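You operate a simulated robot arm through the tools that you are given. There is no shell and no other tool. Be economical: measure what you need, move in short steps, check, and stop when the job is done.

You run a simulated robot arm. Do the job below in one go: nothing can be reset, and whatever is moved stays where it is left.

Task
Shut the teal box lid. Fetch the brown bottle and stand it on the teal dish. Take the bottle that says "solvent" from the long steel bench and leave it in the inside of the black frame. Put the black case labelled "prism" from the long steel bench on the top of the grey bench and the black case that says "flat" on the white bench. Put the purple case on the long steel bench away on the upper shelf of the long bench. Take the clear case and put it on the top of the drawer cabinet. Put one of the teal cubes from the white bench on top of the yellow carton there. Press the check button two times. Take the purple bottle on the middle of the open table and put it away on the upper shelf of the short bench. Stack the large wooden block from the middle of the open table on top of the small wooden block. Open the right optics door, take the white jar on the open table and put it away on the high shelf of the optics cabinet, then shut the door. Lift the tank lid open. The order is free. Set down upright: brown bottle, bottle, teal cube, purple bottle, white jar.

The check looks at the end state, three seconds after you hand in, the way a careful person would. Anything else that was tipped, shoved, dropped, spilled or broken makes it a failure. A push-on lid holds only when it is set on centred and level and pressed home; a screw cap is set on level and turned clockwise until tight.

Robot
A 6-joint arm with a four-finger gripper on a trunk, on a base that drives. Base frame: it is fixed to the floor where the robot stands at the start and does not move with it; the origin is under the middle of the robot, x ahead of it, y to its left, z up; the surface under the hand at the start is at about z = 95.1. Units: cm, rad, N and s.
Its first joint turns from -2.897 to 2.897 rad. Places, roughly: black bottle, green bottle, white bottle [-275, 150, 100]; black case [-300, 150, 100]; check button [-440, 130, 90]; clear case (13x8x4 cm) [-200, 140, 90]; high shelf of the optics cabinet [-350, -270, 130]; inside of the black frame (15x21 cm) [-46, -124, 92]; purple bottle [-125, -175, 100]; purple case (9x5x3 cm) [-280, 110, 90]; right optics door [-320, -250, 100]; tank lid [-550, -190, 100]; teal box lid [70, 10, 100]; teal cube (5x5x6 cm) [-400, 160, 90]; teal dish (9x9x3 cm) [70, 10, 50]; top of the drawer cabinet [-350, -190, 90]; top of the grey bench [-470, -190, 80]; upper shelf of the long bench [-270, 130, 50]; upper shelf of the short bench [80, 50, 50]; white bench [-420, 140, 90]; white jar [-75, -150, 100]; wooden block [-125, -175, 100]; yellow carton [-375, 150, 100]. Payload 3.43 kg.
Tool frame: the origin (TCP) lies between the finger pads and is the grasp point; the fingertips stand 3 cm ahead of it; z points along the fingers, y is the line along which they close. The gripper opens to 12 cm. The gripper's body begins 8.5 cm behind the TCP.
Orientation is told as [roll, pitch, yaw] about the base's x, y, z axes, in that order, counted from this pose: with the fingers straight down and closing along the base's y, the tool's x points along the base's -x, its y along +y and its z along -z.

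Tools
- The arm moves only by the tool jog_arm. Its argument "targets" is a list of rows, each a list of 7 numbers: the shift along the tool's x, y, z in cm, then the turn, a rotation vector about the tool's x, y, z in rad, then the finger opening in cm, from 0 to 12. In form: [[tx, ty, tz, ax, ay, az, hand], ...]. A call has 1 to 10 rows; each row shifts and turns the commanded pose from where the row before left it, along the tool's axes as they then stand. Each row takes 0.2 s and may step no farther than 5 cm and 0.15 rad from the row before; otherwise, or with a gripper value out of range, the whole call is refused. A pose out of reach is approached as far as the arm can. The call stops where the force on the tool passes 40 N (or 10 N more than at its start, if that is more) or the arm is blocked; 0.2 s more then pass. Each finger halts on what it meets, pressing with about 28 N; the grip force reading is that of the motor and also rises with nothing between the fingers. The clock runs only during rows and for 0.2 s after the last one: add rows that do not move to give the fingers time. It gives the time, the measured TCP pose, the force on the tool (base axes), the opening and the grip force at its end, in the units of the frame above (readings bear some noise), with the torque about the TCP (base axes, N m) and any sound that the robot's microphone picked up.
- Cameras (640 x 400 px; columns grow to the right, rows downward): "scene" is now at [-20.33, 21.21, 123.2]; the picture's right is [0.27, -0.96, -0.00], its down [-0.36, -0.10, -0.93] and it looks along [0.89, 0.25, -0.37] (base axes); focal length 277 px, centre (320, 200). "wrist" rides on the gripper at [7.1, -1.7, -12.1] in the tool frame; the picture's right is [0.23, 0.97, 0.00], its down [-0.81, 0.19, -0.55] and it looks along [-0.54, 0.13, 0.83] (tool axes); focal length 275 px, centre (320, 200). There is no depth. A picture from a camera that has moved, and an enlarged one, comes with that camera's place and axes in the base frame and with its lens.
- capture(camera): a new picture of that camera. No time passes.
- steer(legs): drives the robot by 1 to 6 legs, each [ahead, turn to the left] in cm and rad, along the robot's own axes; the way and the turn of a leg run together, so that a leg with both is an arc; at most 150 cm and 3.142 rad a leg. The arm and the cameras ride along, it lands a little off, and it stops where it bumps. It gives what a move gives.
- aim_head(pan, tilt): turns the head with the scene camera to pan (to the left, within 2.496 rad either way) and tilt (down, from -0.506 to 1.204), counted from straight ahead of the robot. It gives what a move gives.
- enlarge(camera, box): a new picture of the part [left, top, right, bottom] of that camera's present view, enlarged. No time passes.
- hand_in(): hands the job in; it is judged then, once.

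Go step by step. Nothing tells you exact positions but the pictures and the camera data: compare them with the known pose of the tool, close in by small moves and look again before you grip or let go. The budget is 577 turns and 360 pictures, counting those below and the enlarged ones. Unless the task says otherwise, let go and move clear before handing in, and close with one line.

The tools are called after "Request:" by a JSON object that holds its "op" and its "data". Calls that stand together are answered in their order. jog_arm: Moves the arm, as the interface text tells. Its arguments: {"type":"object","properties":{"targets":{"type":"array","items":{"type":"array","items":{"type":"number"}}}},"required":["targets"]} The other tools are called the same way: steer (legs) drives the base; aim_head (pan, tilt) turns the head that bears the scene camera; capture (camera) takes a picture; enlarge (camera, box) takes an enlarged picture of a part of a camera's view; hand_in () hands the job in.

At the start:

```text
time: 0.0
ee_pos: [67.38, 27.46, 117.38]
ee_rot: [0.001, 0.002, -0.002]
ft_force: [-0.5, 0.5, 0.1]
ft_torque: [-0.02, 0.01, 0.0]
opening: 11.97
grasp_force: 0.0
robot x, y, heading: [0.18, -0.06, 0.0]
head pan, tilt: [0.276, 0.365]
```

scene: 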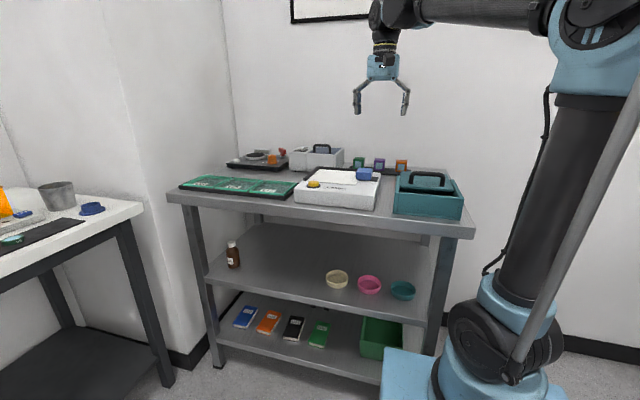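
wrist: 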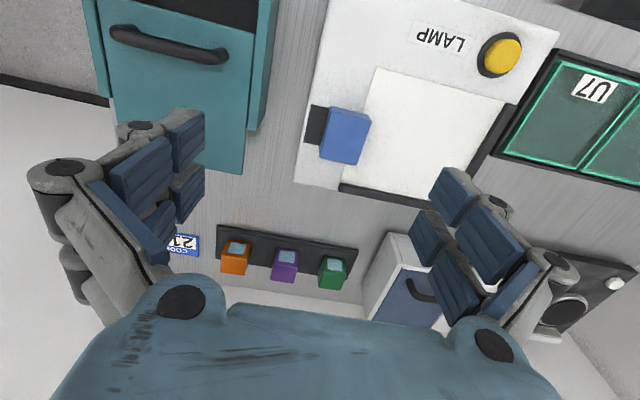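

I see the short bench ahead with the teal box, and the brown bottle and dishes on its upper shelf. I'll look closer at both.

Request:
{"op": "enlarge", "data": {"camera": "scene", "box": [340, 140, 500, 240]}}

Request:
{"op": "enlarge", "data": {"camera": "scene", "box": [200, 220, 440, 370]}}

```text
4.00 times, centred on (420, 190) of scene
camera zoom: at [-20.33, 21.21, 123.2], right [0.27, -0.96, 0.0], down [-0.36, -0.1, -0.93], along [0.89, 0.25, -0.37], focal length 1108 px, centre (-80, 240)
```

zoom: 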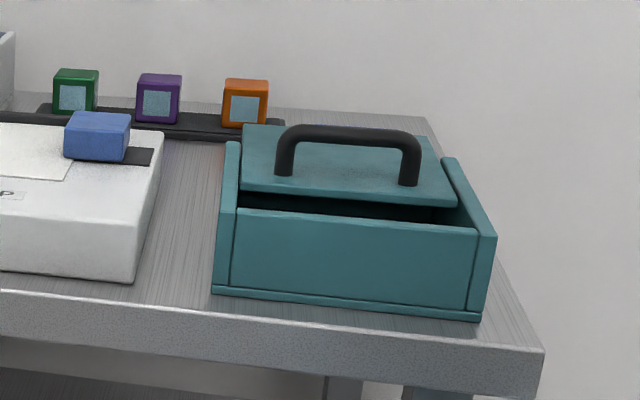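

```text
2.67 times, centred on (320, 295) of scene
camera zoom: at [-20.33, 21.21, 123.2], right [0.27, -0.96, 0.0], down [-0.36, -0.1, -0.93], along [0.89, 0.25, -0.37], focal length 738 px, centre (320, -53)
```

zoom: 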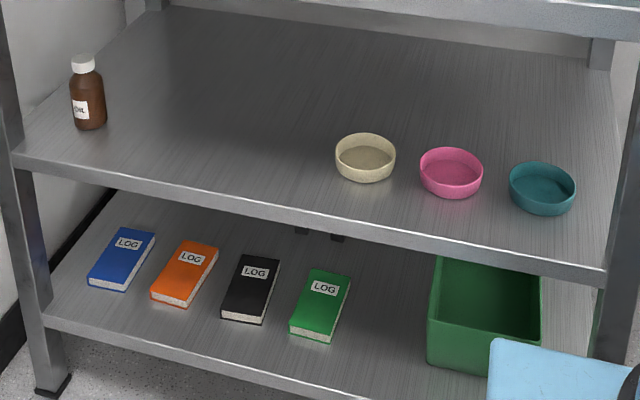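

The teal lid looks like a slider that stands out about 6 cm past the back of its box. I'll bring the closed fingers over it to get a closer look.

Request:
{"op": "jog_arm", "data": {"targets": [[-1, -5, 0, 0, 0, 0, 6], [-1, -5, 0, 0, 0, 0, 0], [-1, -5, 2, 0, 0, 0, 0], [0, 0, 3, 0, 0, 0, 0], [0, 0, 0, 0, 0, 0, 0]]}}

Request:
{"op": "capture", "data": {"camera": "wrist"}}

Request:
{"op": "enlarge", "data": {"camera": "scene", "box": [340, 90, 500, 240]}}

```text
refused: row 1 steps farther than a row can; nothing moved
```

```text
355 pictures are left
camera wrist: at [60.45, 25.82, 129.46], right [-0.23, 0.97, 0.0], down [0.81, 0.19, 0.55], along [0.54, 0.13, -0.83], focal length 275 px, centre (320, 200)
```

wrist: 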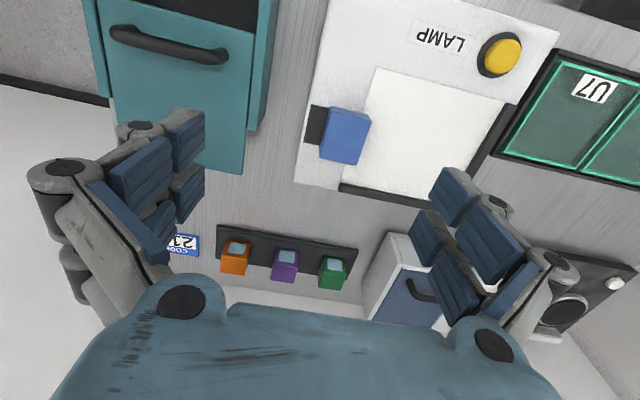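

```text
2.67 times, centred on (420, 165) of scene
camera zoom: at [-20.33, 21.21, 123.2], right [0.27, -0.96, 0.0], down [-0.36, -0.1, -0.93], along [0.89, 0.25, -0.37], focal length 738 px, centre (53, 293)
```

zoom: 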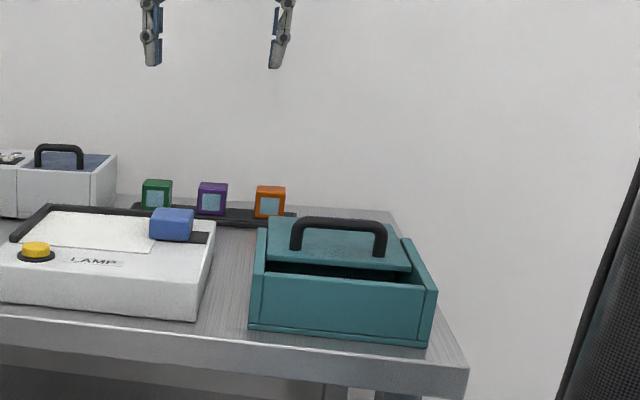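

That step was too long; I'll use shorter ones.

Request:
{"op": "jog_arm", "data": {"targets": [[0, -4.9, 0, 0, 0, 0, 6], [0, -4.9, 0, 0, 0, 0, 0], [0, -4.9, 0, 0, 0, 0, 0], [-3, 0, 3, 0, 0, 0, 0], [0, 0, 3, 0, 0, 0, 0], [0, 0, 0, 0, 0, 0, 0]]}}

```text
time: 1.4
ee_pos: [69.0, 12.69, 112.17]
ee_rot: [0.0, -0.011, 0.0]
ft_force: [0.4, 0.4, 0.1]
ft_torque: [0.0, 0.04, 0.03]
opening: 0.0
grasp_force: 28.4
robot x, y, heading: [-0.28, 0.05, -0.003]
head pan, tilt: [0.276, 0.365]
```

Request:
{"op": "capture", "data": {"camera": "wrist"}}

Request:
{"op": "enlarge", "data": {"camera": "scene", "box": [340, 90, 500, 240]}}

```text
353 pictures are left
camera wrist: at [61.88, 11.0, 124.2], right [-0.23, 0.97, 0.0], down [0.8, 0.19, 0.56], along [0.55, 0.13, -0.83], focal length 275 px, centre (320, 200)
```

wrist: 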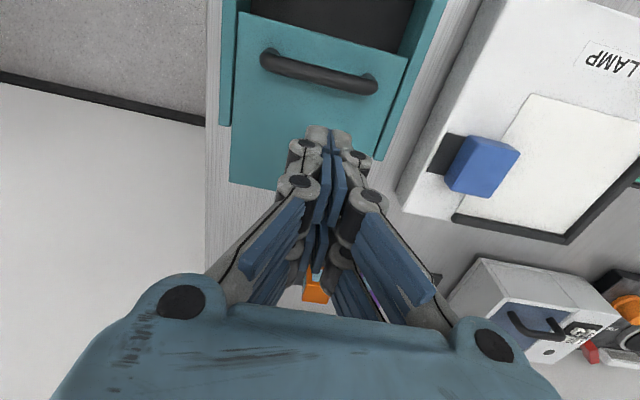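

```text
2.67 times, centred on (420, 165) of scene
camera zoom: at [-20.34, 21.2, 123.2], right [0.27, -0.96, 0.0], down [-0.36, -0.1, -0.93], along [0.89, 0.25, -0.37], focal length 738 px, centre (53, 293)
```

zoom: 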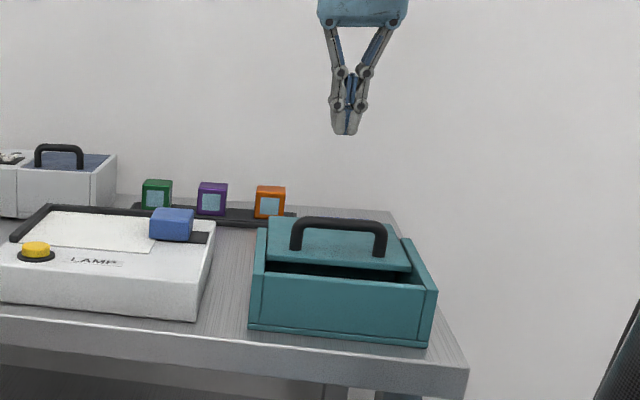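

The handle is at about (65.9, 12, 99.5). I'll go down just behind it and push it toward the robot.

Request:
{"op": "jog_arm", "data": {"targets": [[-0.5, -0.5, 4, 0, 0, 0, 0], [0, 0, 4, 0, 0, 0, 0], [0, 0, 3, 0, 0, 0, 0], [0, 0, 0, 0, 0, 0, 0]]}}

Request:
{"op": "jog_arm", "data": {"targets": [[1, 0, 0, 0, 0, 0, 0], [1, 0, 0, 0, 0, 0, 0], [1, 0, 0, 0, 0, 0, 0], [1, 0, 0, 0, 0, 0, 0], [0, 0, 0, 0, 0, 0, 0]]}}

Request:
{"op": "capture", "data": {"camera": "wrist"}}

Request:
{"op": "enlarge", "data": {"camera": "scene", "box": [340, 90, 500, 240]}}

```text
time: 2.4
ee_pos: [69.6, 12.37, 101.36]
ee_rot: [0.0, -0.01, -0.003]
ft_force: [-1.3, 0.5, -0.3]
ft_torque: [0.03, -0.01, 0.02]
opening: 0.0
grasp_force: 27.8
robot x, y, heading: [-0.04, -0.29, -0.005]
head pan, tilt: [0.276, 0.365]
```

```text
time: 3.6
ee_pos: [65.65, 12.26, 101.16]
ee_rot: [-0.001, -0.009, -0.001]
ft_force: [-0.3, 0.6, -0.8]
ft_torque: [0.0, -0.01, -0.05]
opening: 0.0
grasp_force: 33.2
robot x, y, heading: [0.16, -0.49, 0.003]
head pan, tilt: [0.276, 0.365]
```

```text
351 pictures are left
camera wrist: at [58.5, 10.42, 113.15], right [-0.23, 0.97, 0.0], down [0.8, 0.19, 0.56], along [0.55, 0.13, -0.83], focal length 275 px, centre (320, 200)
```

wrist: 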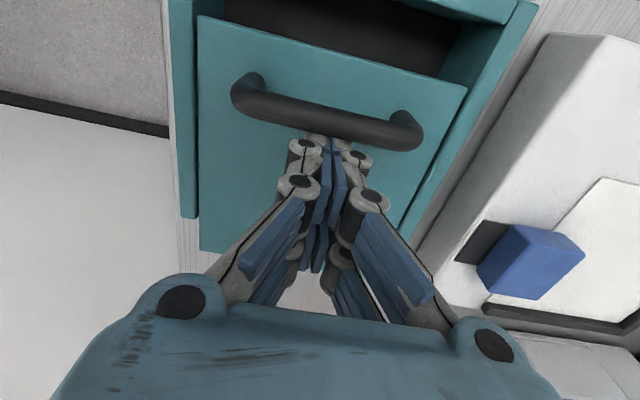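

```text
2.67 times, centred on (420, 165) of scene
camera zoom: at [-20.34, 21.2, 123.2], right [0.27, -0.96, 0.0], down [-0.36, -0.1, -0.93], along [0.89, 0.25, -0.37], focal length 738 px, centre (53, 293)
```

zoom: 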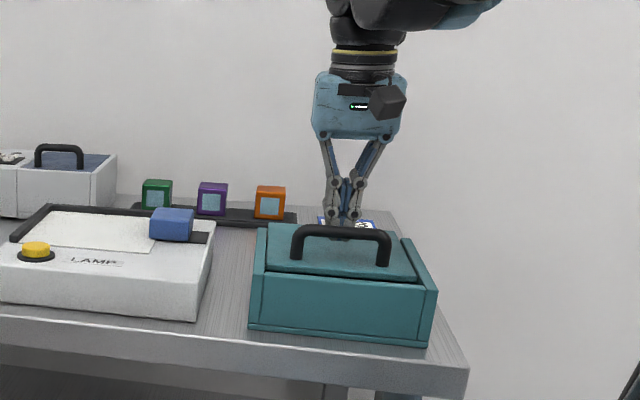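

It slides freely, so I'll keep pushing.

Request:
{"op": "jog_arm", "data": {"targets": [[1, 0, 0, 0, 0, 0, 0], [1, 0, 0, 0, 0, 0, 0], [1, 0, 0, 0, 0, 0, 0], [0.7, 0, 0, 0, 0, 0, 0], [0.7, 0, 0, 0, 0, 0, 0], [0, 0, 0, 0, 0, 0, 0]]}}

Request:
{"op": "capture", "data": {"camera": "wrist"}}

Request:
{"op": "enlarge", "data": {"camera": "scene", "box": [340, 90, 500, 240]}}

```text
time: 4.6
ee_pos: [62.23, 12.3, 101.6]
ee_rot: [0.002, -0.044, -0.004]
ft_force: [145.0, 2.4, -27.8]
ft_torque: [0.08, -3.49, -0.1]
opening: 0.59
grasp_force: 33.3
robot x, y, heading: [-0.23, 0.1, 0.001]
head pan, tilt: [0.276, 0.365]
stopped in row 4: the force on the tool passed its limit at 52 N (the readings are from after the stop); the commanded pose is now the measured one
```

```text
349 pictures are left
camera wrist: at [54.81, 10.62, 113.43], right [-0.23, 0.97, -0.01], down [0.79, 0.19, 0.59], along [0.58, 0.13, -0.81], focal length 275 px, centre (320, 200)
```

wrist: 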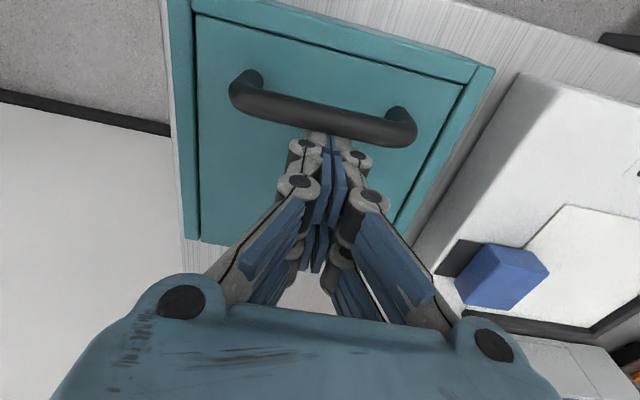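

```text
2.67 times, centred on (420, 165) of scene
camera zoom: at [-19.62, 21.22, 123.32], right [0.27, -0.96, 0.0], down [-0.36, -0.1, -0.93], along [0.89, 0.25, -0.37], focal length 738 px, centre (53, 293)
```

zoom: 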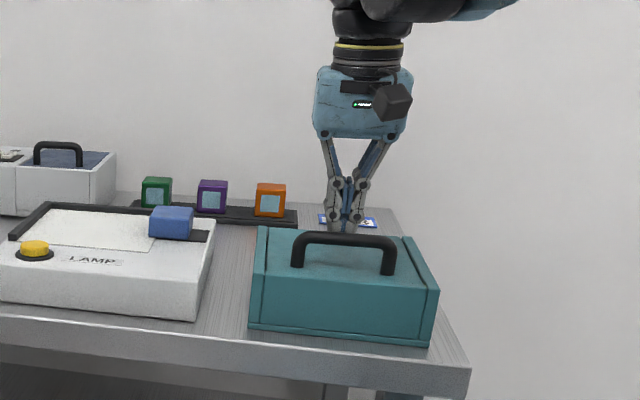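

The lid is shut. I'll back off, raise and tuck the arm, and then drive left so that both the brown bottle and the dish are in reach.

Request:
{"op": "jog_arm", "data": {"targets": [[-1.5, 0, 0, 0, 0, 0, 0], [-0.5, 0, -4, 0, 0, 0, 0], [0, 0, -4.5, 0, 0, 0, 0], [0, 0, -4.5, 0, 0, 0, 0], [4, 0, -2, 0, 0.04, 0, 4], [4.5, 0, 0, 0, 0, 0, 8], [4.5, 0, 0, 0, 0, 0, 8], [4.5, 0, 0, 0, 0, 0, 8], [4.5, 0, 0, 0, 0, 0, 8]]}}

Request:
{"op": "enlarge", "data": {"camera": "scene", "box": [340, 90, 500, 240]}}

```text
time: 6.6
ee_pos: [40.82, 12.57, 117.22]
ee_rot: [0.001, 0.01, -0.001]
ft_force: [0.0, -0.3, 1.1]
ft_torque: [-0.02, 0.03, -0.01]
opening: 8.03
grasp_force: 0.0
robot x, y, heading: [0.19, 0.16, -0.0]
head pan, tilt: [0.276, 0.365]
```

```text
2.67 times, centred on (420, 165) of scene
camera zoom: at [-20.31, 21.21, 123.2], right [0.27, -0.96, 0.0], down [-0.36, -0.1, -0.93], along [0.89, 0.25, -0.37], focal length 738 px, centre (53, 293)
```

zoom: 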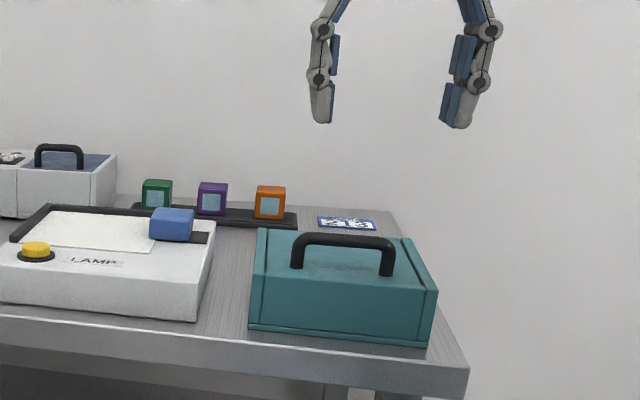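

The lid is shut and the arm is clear. Now I'll drive sideways to about y = 47.

Request:
{"op": "steer", "data": {"legs": [[0, 1.571], [47, 0], [0, -1.571]]}}

Request:
{"op": "aim_head", "data": {"pan": 0.1, "tilt": 0.6}}

Request:
{"op": "capture", "data": {"camera": "scene"}}

```text
time: 18.1
ee_pos: [40.66, 59.33, 117.29]
ee_rot: [0.001, 0.01, 0.001]
ft_force: [-0.1, -0.5, -0.9]
ft_torque: [0.04, 0.02, -0.03]
opening: 8.01
grasp_force: 0.1
robot x, y, heading: [0.19, 47.49, 0.003]
head pan, tilt: [0.276, 0.365]
```

```text
time: 18.8
ee_pos: [39.39, 59.19, 117.67]
ee_rot: [0.001, -0.001, 0.004]
ft_force: [0.1, 0.2, -0.1]
ft_torque: [-0.02, -0.03, -0.03]
opening: 7.99
grasp_force: 0.1
robot x, y, heading: [-0.02, 47.3, 0.007]
head pan, tilt: [0.099, 0.6]
```

```text
346 pictures are left
camera scene: at [-20.65, 67.13, 121.06], right [0.1, -0.99, 0.0], down [-0.57, -0.06, -0.82], along [0.81, 0.09, -0.58], focal length 277 px, centre (320, 200)
```

scene: 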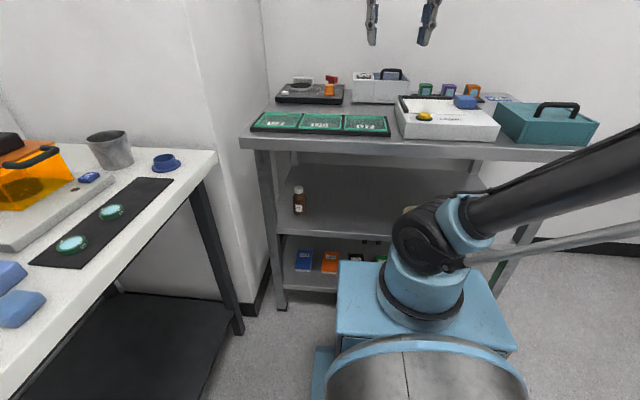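

From here the arm hides the dish, but the bottle is in view. I'll back off 20 cm for room, then tilt the tool forward to about 30° below level.

Request:
{"op": "steer", "data": {"legs": [[-20, 0]]}}

Request:
{"op": "jog_arm", "data": {"targets": [[-3, 2, 0, 0, -0.15, 0, 8], [-3, 2, 0, 0, -0.15, 0, 8], [-3, 2, 2, 0, -0.15, 0, 8], [-2, 2, 3, 0, -0.15, 0, 8], [0, 2, 4, 0, -0.15, 0, 8], [2, 2, 3, 0, -0.15, 0, 8], [3, 2, 2, 0, -0.15, 0, 8], [0, 0, 0, 0, 0, 0, 8]]}}

Request:
{"op": "capture", "data": {"camera": "scene"}}

Request:
{"op": "capture", "data": {"camera": "wrist"}}

```text
time: 20.5
ee_pos: [19.09, 58.79, 117.72]
ee_rot: [0.002, -0.001, -0.005]
ft_force: [0.0, 0.1, 0.0]
ft_torque: [-0.02, -0.06, -0.01]
opening: 8.0
grasp_force: 0.0
robot x, y, heading: [-20.54, 47.4, 0.003]
head pan, tilt: [0.099, 0.6]
```

```text
time: 22.3
ee_pos: [33.24, 72.66, 105.47]
ee_rot: [0.005, -1.065, -0.006]
ft_force: [0.8, -1.0, -0.1]
ft_torque: [-0.02, -0.02, 0.02]
opening: 8.01
grasp_force: 0.0
robot x, y, heading: [-20.06, 47.46, -0.002]
head pan, tilt: [0.099, 0.6]
```

```text
345 pictures are left
camera scene: at [-40.89, 67.23, 121.06], right [0.1, -1.0, 0.0], down [-0.57, -0.05, -0.82], along [0.81, 0.08, -0.58], focal length 277 px, centre (320, 200)
```

scene: 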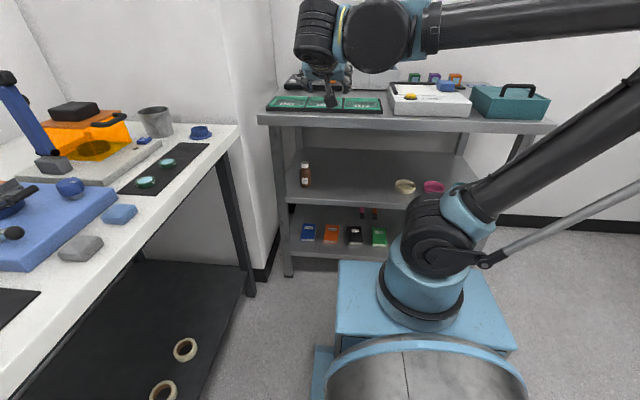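

```text
344 pictures are left
camera wrist: at [19.23, 70.92, 105.15], right [-0.11, 0.97, -0.2], down [-0.09, 0.19, 0.98], along [0.99, 0.12, 0.07], focal length 275 px, centre (320, 200)
```

wrist: 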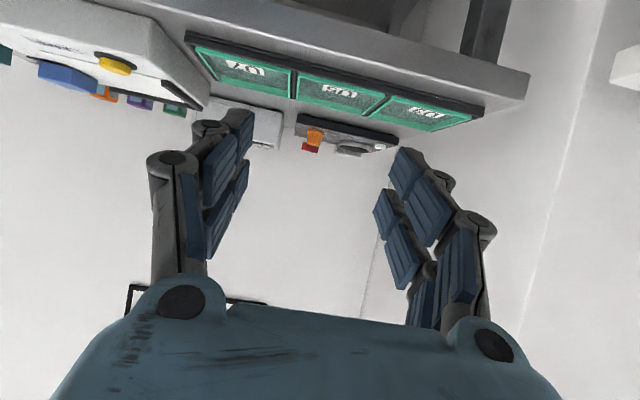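

The tilt works. Next I'll yaw 0.4 toward the bottle and go down in front of the bench.

Request:
{"op": "jog_arm", "data": {"targets": [[0, 0, 0, -0.117, 0, -0.065, 8], [0, 0, 0, -0.117, 0, -0.065, 8], [0, 0, 0, -0.117, 0, -0.065, 8], [4.28, 0, 2.38, 0, 0, 0, 8], [4.28, 0, 2.38, 0, 0, 0, 8], [4.28, 0, 2.38, 0, 0, 0, 8], [4.28, 0, 2.38, 0, 0, 0, 8], [4.28, 0, 2.38, 0, 0, 0, 8], [4.28, 0, 2.38, 0, 0, 0, 8], [4.28, 0, 2.38, 0, 0, 0, 8]]}}

Request:
{"op": "capture", "data": {"camera": "wrist"}}

Request:
{"op": "capture", "data": {"camera": "scene"}}

```text
time: 24.5
ee_pos: [33.37, 73.51, 76.94]
ee_rot: [0.004, -1.065, 0.392]
ft_force: [-0.1, 0.2, 0.3]
ft_torque: [0.0, -0.01, 0.03]
opening: 7.98
grasp_force: 0.0
out of reach, approached as far as the arm can: row 9, 10
robot x, y, heading: [-20.54, 47.39, -0.003]
head pan, tilt: [0.099, 0.6]
```

```text
343 pictures are left
camera wrist: at [21.22, 66.47, 76.69], right [-0.48, 0.85, -0.2], down [-0.16, 0.14, 0.98], along [0.86, 0.5, 0.07], focal length 275 px, centre (320, 200)
```

wrist: 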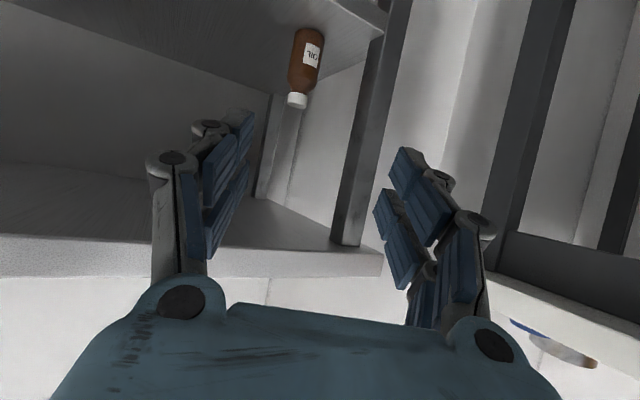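

```text
342 pictures are left
camera scene: at [-40.9, 67.23, 121.06], right [0.1, -1.0, 0.0], down [-0.57, -0.06, -0.82], along [0.81, 0.08, -0.58], focal length 277 px, centre (320, 200)
```

scene: 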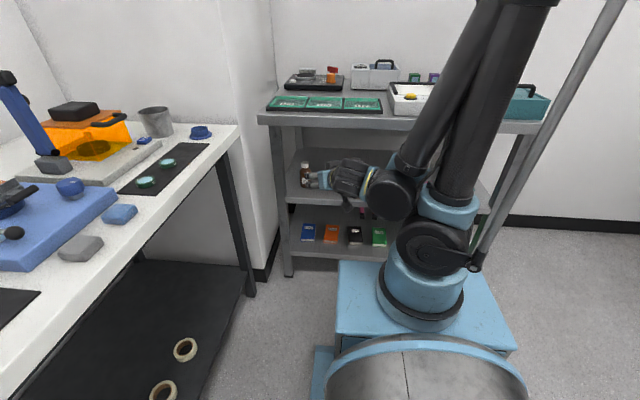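

The floor of the arm's reach stops it at z≈77 this close in. The bottle stands at about (69, 85.4) with its base near z=50, and the tool axis already points almost at it, so I'll advance and check.

Request:
{"op": "jog_arm", "data": {"targets": [[0, -1, 4.8, 0, 0, 0, 8], [0, -1, 4.8, 0, 0, 0, 8], [0, 0, 0, 0, 0, 0, 8]]}}

```text
time: 25.3
ee_pos: [41.46, 74.22, 76.47]
ee_rot: [0.006, -1.065, 0.394]
ft_force: [-0.6, 0.6, -0.2]
ft_torque: [-0.01, -0.02, -0.01]
opening: 8.0
grasp_force: 0.1
out of reach, approached as far as the arm can: row 1, 2
robot x, y, heading: [-20.48, 47.29, 0.002]
head pan, tilt: [0.099, 0.6]
```

Request:
{"op": "jog_arm", "data": {"targets": [[-2.5, -0.35, 3.5, 0, 0, 0, 8], [-2.45, -0.35, 3.5, 0, 0, 0, 8], [0, 0, 0, 0, 0, 0, 8]]}}

Request:
{"op": "capture", "data": {"camera": "wrist"}}

```text
time: 26.1
ee_pos: [49.78, 76.99, 77.61]
ee_rot: [0.002, -1.067, 0.395]
ft_force: [-0.1, 0.2, 0.5]
ft_torque: [0.0, -0.02, -0.02]
opening: 8.0
grasp_force: 0.1
robot x, y, heading: [-20.55, 47.24, -0.001]
head pan, tilt: [0.099, 0.6]
```

```text
341 pictures are left
camera wrist: at [37.71, 69.97, 77.35], right [-0.48, 0.85, -0.2], down [-0.16, 0.14, 0.98], along [0.86, 0.5, 0.07], focal length 275 px, centre (320, 200)
```

wrist: 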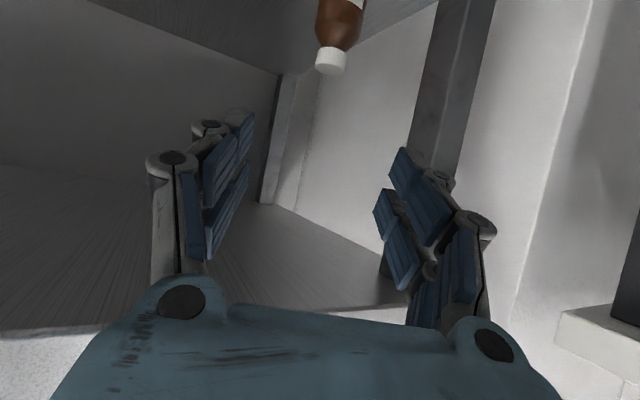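

Request:
{"op": "jog_arm", "data": {"targets": [[4.28, 0, 2.38, 0, 0, 0, 8], [4.28, 0, 2.38, 0, 0, 0, 8], [0, 0, 0, 0, 0, 0, 8]]}}

Request:
{"op": "capture", "data": {"camera": "wrist"}}

Request:
{"op": "enlarge", "data": {"camera": "scene", "box": [240, 100, 400, 240]}}

```text
time: 26.9
ee_pos: [51.37, 78.24, 74.33]
ee_rot: [0.004, -1.063, 0.393]
ft_force: [-0.6, 0.0, -0.1]
ft_torque: [-0.03, 0.02, 0.01]
opening: 8.0
grasp_force: 0.1
out of reach, approached as far as the arm can: row 1, 2
robot x, y, heading: [-20.55, 47.63, -0.003]
head pan, tilt: [0.099, 0.6]
```

```text
340 pictures are left
camera wrist: at [39.27, 71.24, 74.04], right [-0.48, 0.85, -0.2], down [-0.16, 0.14, 0.98], along [0.86, 0.5, 0.07], focal length 275 px, centre (320, 200)
```

wrist: 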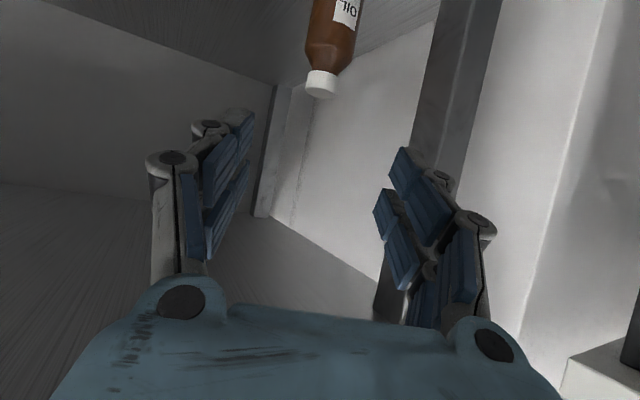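

```text
2.86 times, centred on (320, 170) of scene
camera zoom: at [-40.88, 67.23, 121.06], right [0.1, -1.0, 0.0], down [-0.57, -0.05, -0.82], along [0.81, 0.08, -0.58], focal length 791 px, centre (320, 286)
```

zoom: 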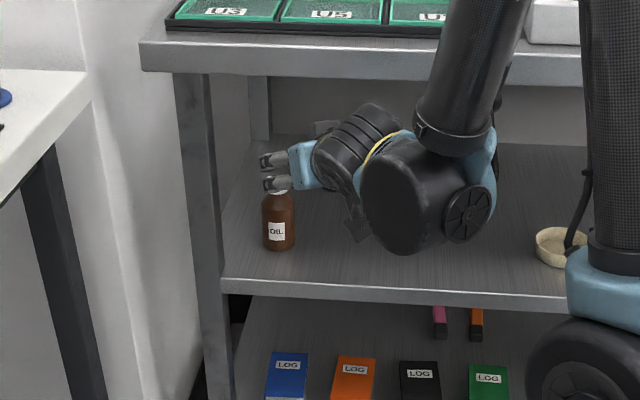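

Request:
{"op": "jog_arm", "data": {"targets": [[1.27, 0, 3.42, 0, 0, 0, 8], [1.27, 0, 3.42, 0, 0, 0, 8], [1.27, 0, 3.42, 0, 0, 0, 8], [0, 0, 0, 0, 0, 0, 8]]}}

Request:
{"op": "capture", "data": {"camera": "wrist"}}

```text
time: 27.9
ee_pos: [59.43, 82.02, 70.5]
ee_rot: [0.004, -1.06, 0.396]
ft_force: [-0.1, -0.3, -0.5]
ft_torque: [0.01, 0.0, 0.01]
opening: 7.98
grasp_force: 0.0
out of reach, approached as far as the arm can: row 1, 2, 3
robot x, y, heading: [-20.56, 47.17, -0.001]
head pan, tilt: [0.099, 0.6]
```

```text
338 pictures are left
camera wrist: at [47.38, 75.14, 70.12], right [-0.48, 0.85, -0.2], down [-0.15, 0.14, 0.98], along [0.86, 0.5, 0.06], focal length 275 px, centre (320, 200)
```

wrist: 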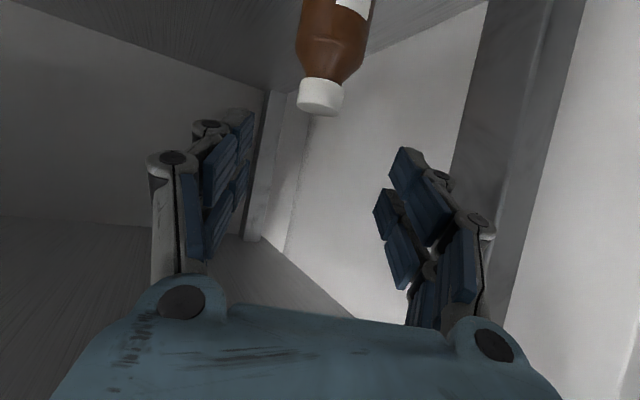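

With this tilt the arm can't get below z≈70 here. I'll back the robot 14 cm so the hand is out in the open and test a steeper tilt.

Request:
{"op": "steer", "data": {"legs": [[-16, 0]]}}

Request:
{"op": "jog_arm", "data": {"targets": [[0, 0, 0, 0, 0.15, 0, 8], [0, 0, 0, 0, 0.15, 0, 8], [3.5, 0, 3.5, 0, 0, 0, 8], [3.5, 0, 3.5, 0, 0, 0, 8], [3.5, 0, 3.5, 0, 0, 0, 8], [3.5, 0, 3.5, 0, 0, 0, 8], [0, 0, 0, 0, 0, 0, 8]]}}

Request:
{"op": "capture", "data": {"camera": "scene"}}

```text
time: 29.3
ee_pos: [43.76, 81.97, 70.39]
ee_rot: [0.002, -1.062, 0.39]
ft_force: [-0.1, -0.3, 0.0]
ft_torque: [-0.01, -0.03, -0.03]
opening: 8.01
grasp_force: 0.0
robot x, y, heading: [-36.61, 47.61, -0.009]
head pan, tilt: [0.099, 0.6]
```

```text
time: 30.9
ee_pos: [47.0, 84.9, 58.51]
ee_rot: [-0.005, -0.767, 0.397]
ft_force: [-0.7, 0.5, 0.3]
ft_torque: [-0.02, -0.01, -0.02]
opening: 8.02
grasp_force: 0.0
out of reach, approached as far as the arm can: row 4, 5, 6
robot x, y, heading: [-36.48, 47.3, -0.005]
head pan, tilt: [0.099, 0.6]
```

```text
337 pictures are left
camera scene: at [-56.75, 67.35, 121.06], right [0.09, -1.0, 0.0], down [-0.57, -0.05, -0.82], along [0.81, 0.08, -0.58], focal length 277 px, centre (320, 200)
```

scene: 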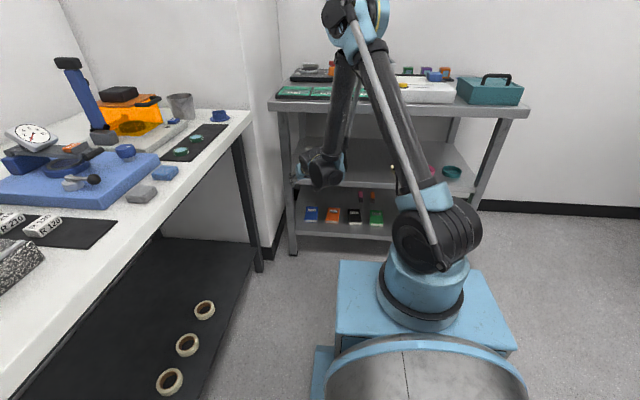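

A steeper tilt gets lower, and a longer reach does too. From this farther spot I'll go back to the flatter tilt and advance toward the bottle.

Request:
{"op": "jog_arm", "data": {"targets": [[-2.1, -2.66, -2.84, 0, 0, 0, 8], [-2.1, -2.66, -2.84, 0, 0, 0, 8], [-2.1, -2.66, -2.84, 0, 0, 0, 8], [0, 0, 0, 0, -0.147, 0, 8], [0, 0, 0, 0, -0.147, 0, 8], [0, 0, 0, 0, 0, 0, 8]]}}

Request:
{"op": "capture", "data": {"camera": "wrist"}}

```text
time: 32.3
ee_pos: [48.92, 77.24, 69.25]
ee_rot: [-0.008, -1.063, 0.398]
ft_force: [0.0, -0.4, 0.6]
ft_torque: [-0.01, 0.0, 0.03]
opening: 8.0
grasp_force: 0.0
robot x, y, heading: [-36.35, 47.57, -0.004]
head pan, tilt: [0.099, 0.6]
```

```text
336 pictures are left
camera wrist: at [36.81, 70.25, 68.99], right [-0.48, 0.85, -0.2], down [-0.16, 0.15, 0.98], along [0.86, 0.5, 0.07], focal length 275 px, centre (320, 200)
```

wrist: 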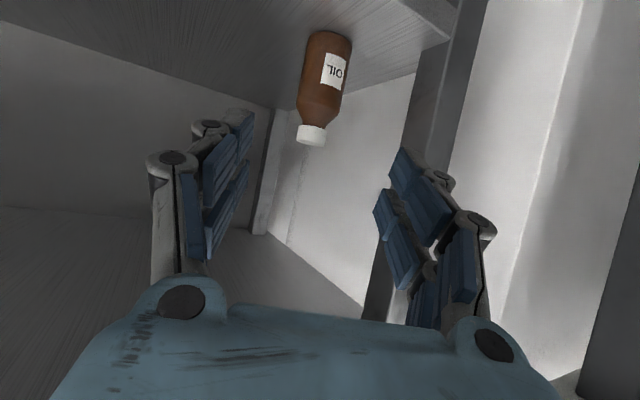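

The view is clear: the bottle axis is at about (68.7, 85.4), with the cap top at z=64. I'll advance most of the way and check.

Request:
{"op": "jog_arm", "data": {"targets": [[0.2, 0, 4.2, 0, 0, 0, 9], [0.2, 0, 4.2, 0, 0, 0, 9], [0.2, 0, 4.2, 0, 0, 0, 9], [0.2, 0, 4.2, 0, 0, 0, 9], [0, 0, 0, 0, 0, 0, 9]]}}

Request:
{"op": "capture", "data": {"camera": "wrist"}}

Request:
{"op": "enlarge", "data": {"camera": "scene", "box": [240, 80, 400, 220]}}

```text
time: 33.5
ee_pos: [61.94, 83.0, 60.38]
ee_rot: [-0.008, -1.067, 0.402]
ft_force: [-0.2, 0.7, -0.5]
ft_torque: [-0.03, 0.01, -0.01]
opening: 8.98
grasp_force: 0.1
robot x, y, heading: [-36.19, 47.18, -0.008]
head pan, tilt: [0.099, 0.6]
```

```text
335 pictures are left
camera wrist: at [49.76, 75.99, 59.93], right [-0.48, 0.85, -0.2], down [-0.16, 0.14, 0.98], along [0.86, 0.5, 0.07], focal length 275 px, centre (320, 200)
```

wrist: 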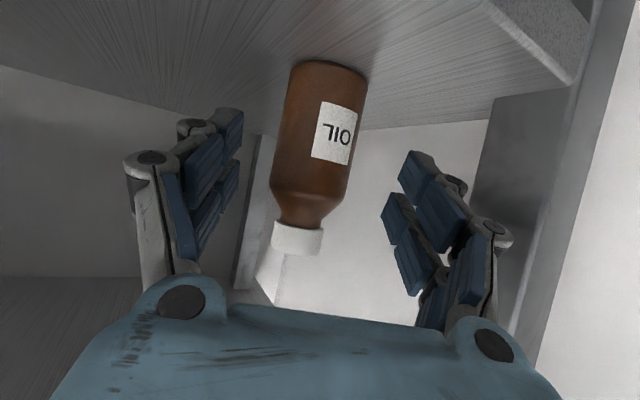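

```text
2.86 times, centred on (320, 150) of scene
camera zoom: at [-56.74, 67.35, 121.06], right [0.09, -1.0, 0.0], down [-0.57, -0.05, -0.82], along [0.81, 0.08, -0.58], focal length 791 px, centre (320, 343)
```

zoom: 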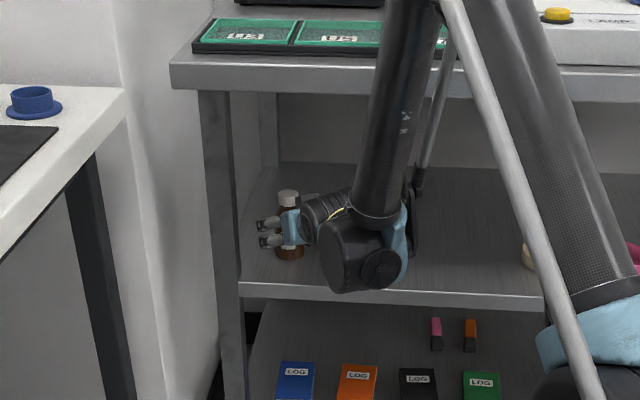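

The bottle is centred between the fingers. I'll move the last 8 cm in and close.

Request:
{"op": "jog_arm", "data": {"targets": [[0, -0.2, 2.7, 0, 0, 0, 9], [0, -0.15, 2.7, 0, 0, 0, 9], [0, 0, 2.4, 0, 0, 0, 9], [0, 0, 0, 0, 0, 0, 9]]}}

Request:
{"op": "capture", "data": {"camera": "wrist"}}

```text
time: 34.5
ee_pos: [68.51, 85.11, 56.55]
ee_rot: [-0.007, -1.065, 0.401]
ft_force: [-0.2, 0.0, -0.1]
ft_torque: [-0.01, -0.01, 0.0]
opening: 8.99
grasp_force: 0.1
robot x, y, heading: [-36.38, 47.43, -0.006]
head pan, tilt: [0.099, 0.6]
```

```text
333 pictures are left
camera wrist: at [56.36, 78.08, 56.24], right [-0.48, 0.86, -0.2], down [-0.16, 0.14, 0.98], along [0.86, 0.5, 0.07], focal length 275 px, centre (320, 200)
```

wrist: 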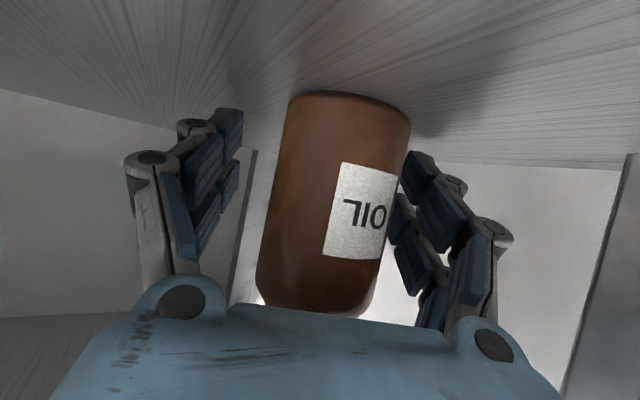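

Request:
{"op": "jog_arm", "data": {"targets": [[0, 0.5, -0.5, 0, 0, 0, 9], [0, 0, 0, 0, 0, 0, 5], [0, 0, 0, 0, 0, 0, 3], [0, 0, 0, 0, 0, 0, 3]]}}

Request:
{"op": "jog_arm", "data": {"targets": [[-1.75, 0, -0.97, 0, 0, 0, 3], [-1.75, 0, -0.97, 0, 0, 0, 3], [0, 0, 0, 0, 0, 0, 3]]}}

Request:
{"op": "capture", "data": {"camera": "wrist"}}

```text
time: 35.5
ee_pos: [67.86, 85.37, 56.78]
ee_rot: [-0.006, -1.067, 0.401]
ft_force: [0.2, -0.6, 0.4]
ft_torque: [0.01, 0.0, 0.01]
opening: 4.93
grasp_force: 28.0
robot x, y, heading: [-36.25, 47.95, -0.009]
head pan, tilt: [0.099, 0.6]
```

```text
time: 36.3
ee_pos: [67.94, 85.23, 60.78]
ee_rot: [-0.007, -1.066, 0.4]
ft_force: [0.3, -0.9, -1.8]
ft_torque: [-0.01, -0.05, -0.01]
opening: 4.95
grasp_force: 27.4
robot x, y, heading: [-36.5, 47.32, -0.007]
head pan, tilt: [0.099, 0.6]
```

```text
332 pictures are left
camera wrist: at [55.87, 78.27, 60.46], right [-0.48, 0.86, -0.2], down [-0.16, 0.14, 0.98], along [0.86, 0.5, 0.07], focal length 275 px, centre (320, 200)
```

wrist: 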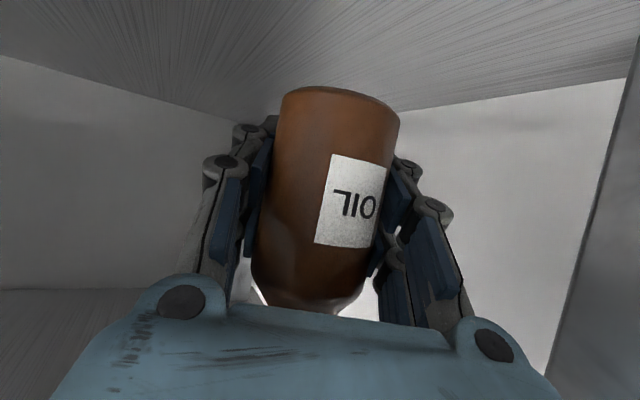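

The bottle is held, with its axis about 2.8 cm on the palm side of the TCP. I'll raise it a little and carry it sideways inside the shelf toward the dishes.

Request:
{"op": "jog_arm", "data": {"targets": [[-2.62, 0, -1.46, 0, 0, 0, 3], [0.93, -4.51, -1.67, 0.0556, 0, 0.0309, 3], [0.79, -4.63, -1.41, 0.0556, 0, 0.0309, 3], [0.64, -4.72, -1.15, 0.0556, 0, 0.0309, 3], [0.49, -4.79, -0.89, 0.0556, 0, 0.0309, 3], [0.35, -4.85, -0.62, 0.0556, 0, 0.0309, 3], [0, 0, 0, 0, 0, 0, 3]]}}

Request:
{"op": "capture", "data": {"camera": "wrist"}}

Request:
{"op": "capture", "data": {"camera": "scene"}}

```text
time: 37.9
ee_pos: [67.66, 60.87, 63.52]
ee_rot: [-0.007, -1.067, 0.081]
ft_force: [-0.1, 0.9, -1.7]
ft_torque: [0.03, -0.02, -0.02]
opening: 4.94
grasp_force: 28.1
robot x, y, heading: [-36.63, 47.52, -0.001]
head pan, tilt: [0.099, 0.6]
```

```text
331 pictures are left
camera wrist: at [53.85, 58.14, 63.22], right [-0.18, 0.96, -0.2], down [-0.11, 0.19, 0.98], along [0.98, 0.2, 0.07], focal length 275 px, centre (320, 200)
```

wrist: 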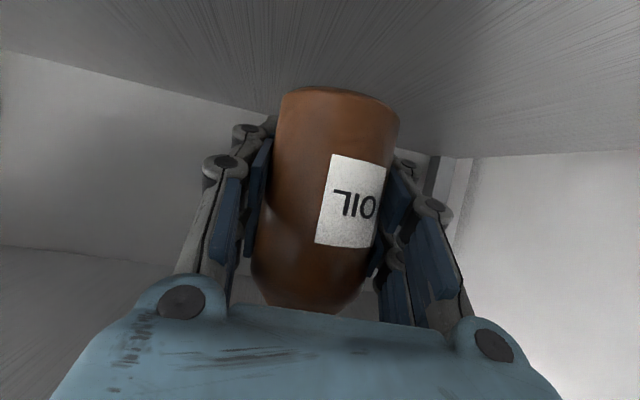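

```text
330 pictures are left
camera scene: at [-56.73, 67.35, 121.06], right [0.09, -1.0, 0.0], down [-0.57, -0.05, -0.82], along [0.81, 0.08, -0.58], focal length 277 px, centre (320, 200)
```

scene: 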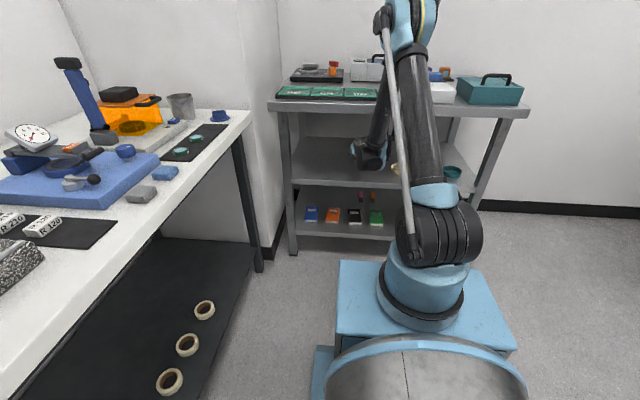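

Request:
{"op": "jog_arm", "data": {"targets": [[0.2, -4.88, -0.35, 0.0556, 0, 0.0309, 3], [0.04, -4.9, -0.08, 0.0556, 0, 0.0309, 3], [-0.11, -4.89, 0.19, 0.0556, 0, 0.0309, 3], [-0.26, -4.87, 0.47, 0.0556, 0, 0.0309, 3], [-0.41, -4.83, 0.74, 0.0556, 0, 0.0309, 3], [0, 0, 0, 0, 0, 0, 3]]}}

Request:
{"op": "capture", "data": {"camera": "wrist"}}

Request:
{"op": "capture", "data": {"camera": "scene"}}

```text
time: 39.3
ee_pos: [67.86, 36.27, 63.9]
ee_rot: [-0.001, -1.069, -0.241]
ft_force: [0.3, -0.4, -0.9]
ft_torque: [0.0, -0.04, -0.02]
opening: 4.95
grasp_force: 27.9
robot x, y, heading: [-36.55, 47.23, -0.003]
head pan, tilt: [0.099, 0.6]
```

```text
329 pictures are left
camera wrist: at [53.96, 38.01, 63.55], right [0.13, 0.97, -0.2], down [-0.04, 0.21, 0.98], along [0.99, -0.11, 0.07], focal length 275 px, centre (320, 200)
```

wrist: 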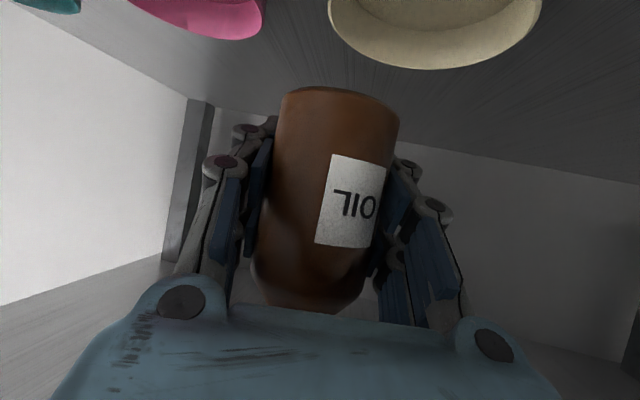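

```text
328 pictures are left
camera scene: at [-56.73, 67.34, 121.07], right [0.09, -1.0, 0.0], down [-0.57, -0.05, -0.82], along [0.81, 0.08, -0.58], focal length 277 px, centre (320, 200)
```

scene: 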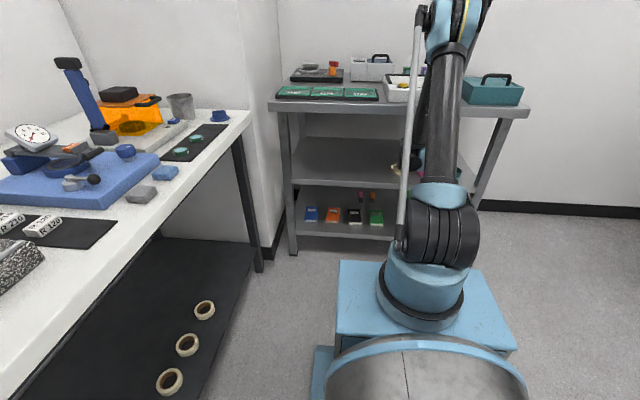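

The bottle base sits about 3 cm below the TCP, so the shelf is near z≈53.6. I'll carry on over to the teal dish.

Request:
{"op": "jog_arm", "data": {"targets": [[-0.56, -4.66, 1.0, 0.0556, 0, 0.0309, 3], [-0.68, -4.58, 1.23, 0, 0, 0, 3], [-0.68, -4.58, 1.23, 0, 0, 0, 3], [-0.68, -4.58, 1.23, 0, 0, 0, 3], [0, 0, 0, 0, 0, 0, 3]]}}

Request:
{"op": "capture", "data": {"camera": "wrist"}}

Request:
{"op": "enlarge", "data": {"camera": "scene", "box": [360, 100, 520, 220]}}

```text
time: 40.5
ee_pos: [67.62, 16.67, 63.95]
ee_rot: [-0.002, -1.068, -0.305]
ft_force: [-0.1, 0.5, -1.5]
ft_torque: [-0.01, 0.0, 0.0]
opening: 4.96
grasp_force: 28.0
robot x, y, heading: [-36.38, 47.74, -0.005]
head pan, tilt: [0.099, 0.6]
```

```text
327 pictures are left
camera wrist: at [53.93, 19.31, 63.57], right [0.19, 0.96, -0.2], down [-0.03, 0.21, 0.98], along [0.98, -0.18, 0.07], focal length 275 px, centre (320, 200)
```

wrist: 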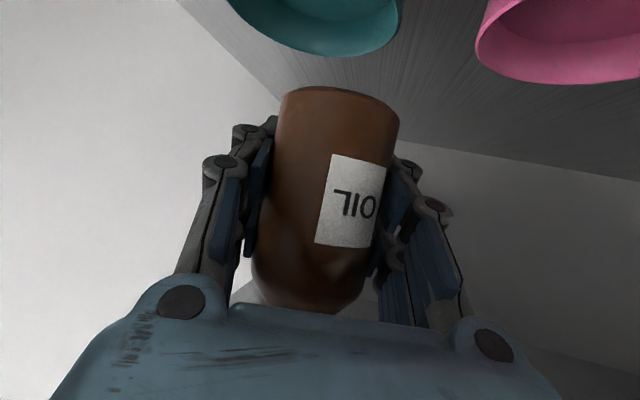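

```text
3.33 times, centred on (440, 160) of scene
camera zoom: at [-56.73, 67.34, 121.07], right [0.09, -1.0, 0.0], down [-0.57, -0.05, -0.82], along [0.81, 0.08, -0.58], focal length 923 px, centre (-80, 333)
```

zoom: 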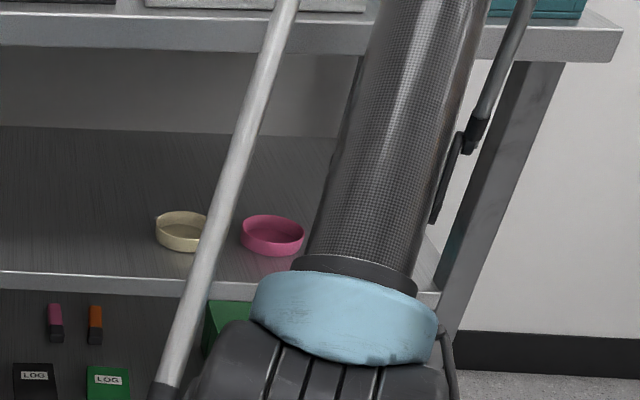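

Checking the finger geometry, this low grip would put the fingers on the dish's far rim. I'll carry the bottle back to clear shelf and take it higher and nearer the fingertips.

Request:
{"op": "jog_arm", "data": {"targets": [[0.7, 4.58, -1.26, 0, 0, 0, 3], [0.7, 4.58, -1.26, 0, 0, 0, 3], [0.7, 4.58, -1.26, 0, 0, 0, 3], [0.7, 4.58, -1.26, 0, 0, 0, 3], [0.7, 4.58, -1.26, 0, 0, 0, 3], [0.7, 4.58, -1.26, 0, 0, 0, 3], [0.7, 4.58, -1.26, 0, 0, 0, 3], [0.7, 4.58, -1.26, 0, 0, 0, 3], [0, 0, 0, 0, 0, 0, 3]]}}

Request:
{"op": "jog_arm", "data": {"targets": [[2.62, 0, 1.46, 0, 0, 0, 3], [1.75, 0, 0.97, 0, 0, 0, 3], [0, 0, 0, 0, 0, 0, 3]]}}

Request:
{"op": "capture", "data": {"camera": "wrist"}}

```text
time: 42.5
ee_pos: [67.86, 55.78, 63.73]
ee_rot: [-0.004, -1.069, -0.303]
ft_force: [-0.5, -0.8, -1.4]
ft_torque: [-0.02, -0.03, 0.01]
opening: 4.95
grasp_force: 28.3
robot x, y, heading: [-36.27, 47.53, -0.009]
head pan, tilt: [0.099, 0.6]
```

```text
time: 43.3
ee_pos: [67.77, 55.59, 58.72]
ee_rot: [-0.001, -1.068, -0.305]
ft_force: [-0.2, -0.2, -1.7]
ft_torque: [-0.02, -0.03, 0.01]
opening: 4.94
grasp_force: 28.8
robot x, y, heading: [-36.78, 47.35, -0.007]
head pan, tilt: [0.099, 0.6]
```

```text
325 pictures are left
camera wrist: at [53.98, 58.16, 58.38], right [0.19, 0.96, -0.2], down [-0.03, 0.21, 0.98], along [0.98, -0.18, 0.07], focal length 275 px, centre (320, 200)
```

wrist: 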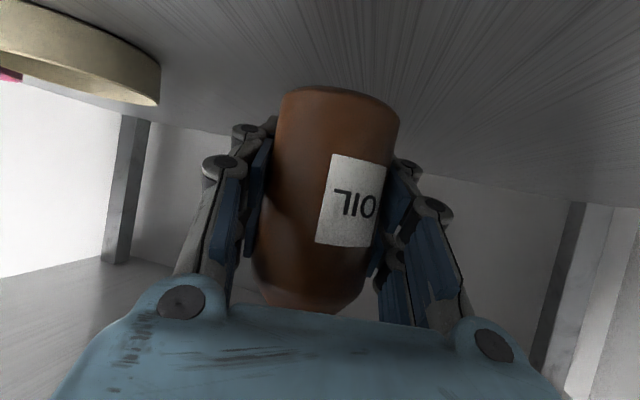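

Request:
{"op": "jog_arm", "data": {"targets": [[0.87, 0, 0.49, 0, 0, 0, 3], [0.44, 0, 0.24, 0, 0, 0, 3], [0.22, 0, 0.12, 0, 0, 0, 3], [0.17, 0, 0.1, 0, 0, 0, 3], [0, 0, 0, 0, 0, 0, 3]]}}

```text
time: 44.5
ee_pos: [67.68, 55.64, 56.85]
ee_rot: [-0.001, -1.068, -0.304]
ft_force: [3.7, 0.4, 8.9]
ft_torque: [0.22, 0.07, -0.11]
opening: 4.93
grasp_force: 27.7
robot x, y, heading: [-36.24, 47.39, -0.003]
head pan, tilt: [0.099, 0.6]
```

Contact is made. I'll release, back off about 4.3 cm, come up 0.8 and take it again.

Request:
{"op": "jog_arm", "data": {"targets": [[0, 0, 0, 0, 0, 0, 5.5], [0, 0, 0, 0, 0, 0, 7], [0, 0, 0, 0, 0, 0, 8], [0, 0, -2, 0, 0, 0, 8], [0.4, 0, -2, 0, 0, 0, 8], [0, 0, 0, 0, 0, 0, 8]]}}

Request:
{"op": "capture", "data": {"camera": "wrist"}}

```text
time: 45.9
ee_pos: [64.79, 56.71, 58.77]
ee_rot: [-0.002, -1.066, -0.305]
ft_force: [0.0, 0.2, -0.5]
ft_torque: [0.04, 0.03, -0.02]
opening: 8.02
grasp_force: 0.0
out of reach, approached as far as the arm can: row 5
robot x, y, heading: [-36.36, 47.06, -0.008]
head pan, tilt: [0.099, 0.6]
```

```text
324 pictures are left
camera wrist: at [51.15, 59.35, 58.44], right [0.19, 0.96, -0.2], down [-0.03, 0.21, 0.98], along [0.98, -0.18, 0.07], focal length 275 px, centre (320, 200)
```

wrist: 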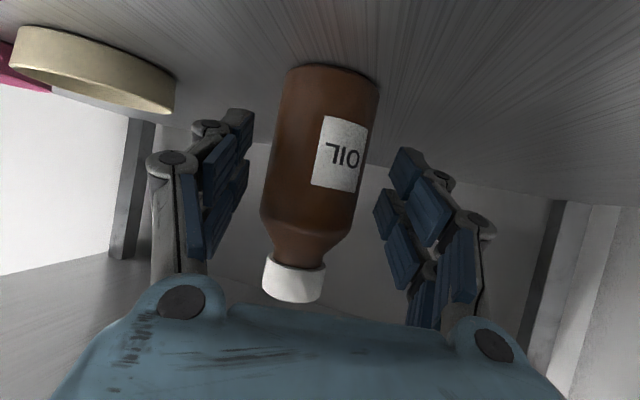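

Request:
{"op": "jog_arm", "data": {"targets": [[0, -0.2, -1.6, 0, 0, 0, 8], [0, 0, 0, 0, 0, 0, 5], [0, 0, 0, 0, 0, 0, 3], [0, 0, 0, 0, 0, 0, 3]]}}

Request:
{"op": "capture", "data": {"camera": "wrist"}}

```text
time: 46.9
ee_pos: [63.81, 57.07, 59.9]
ee_rot: [-0.005, -1.063, -0.303]
ft_force: [-0.6, 0.1, 0.6]
ft_torque: [0.0, 0.03, -0.01]
opening: 5.03
grasp_force: 28.0
out of reach, approached as far as the arm can: row 1
robot x, y, heading: [-36.19, 47.35, -0.002]
head pan, tilt: [0.099, 0.6]
```

```text
323 pictures are left
camera wrist: at [50.1, 59.68, 59.51], right [0.19, 0.96, -0.2], down [-0.03, 0.21, 0.98], along [0.98, -0.18, 0.07], focal length 275 px, centre (320, 200)
```

wrist: 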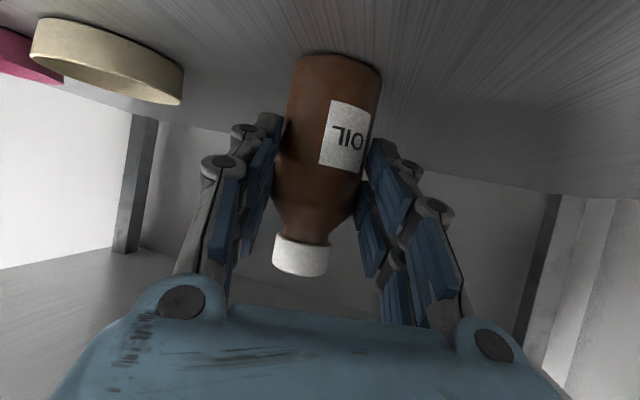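

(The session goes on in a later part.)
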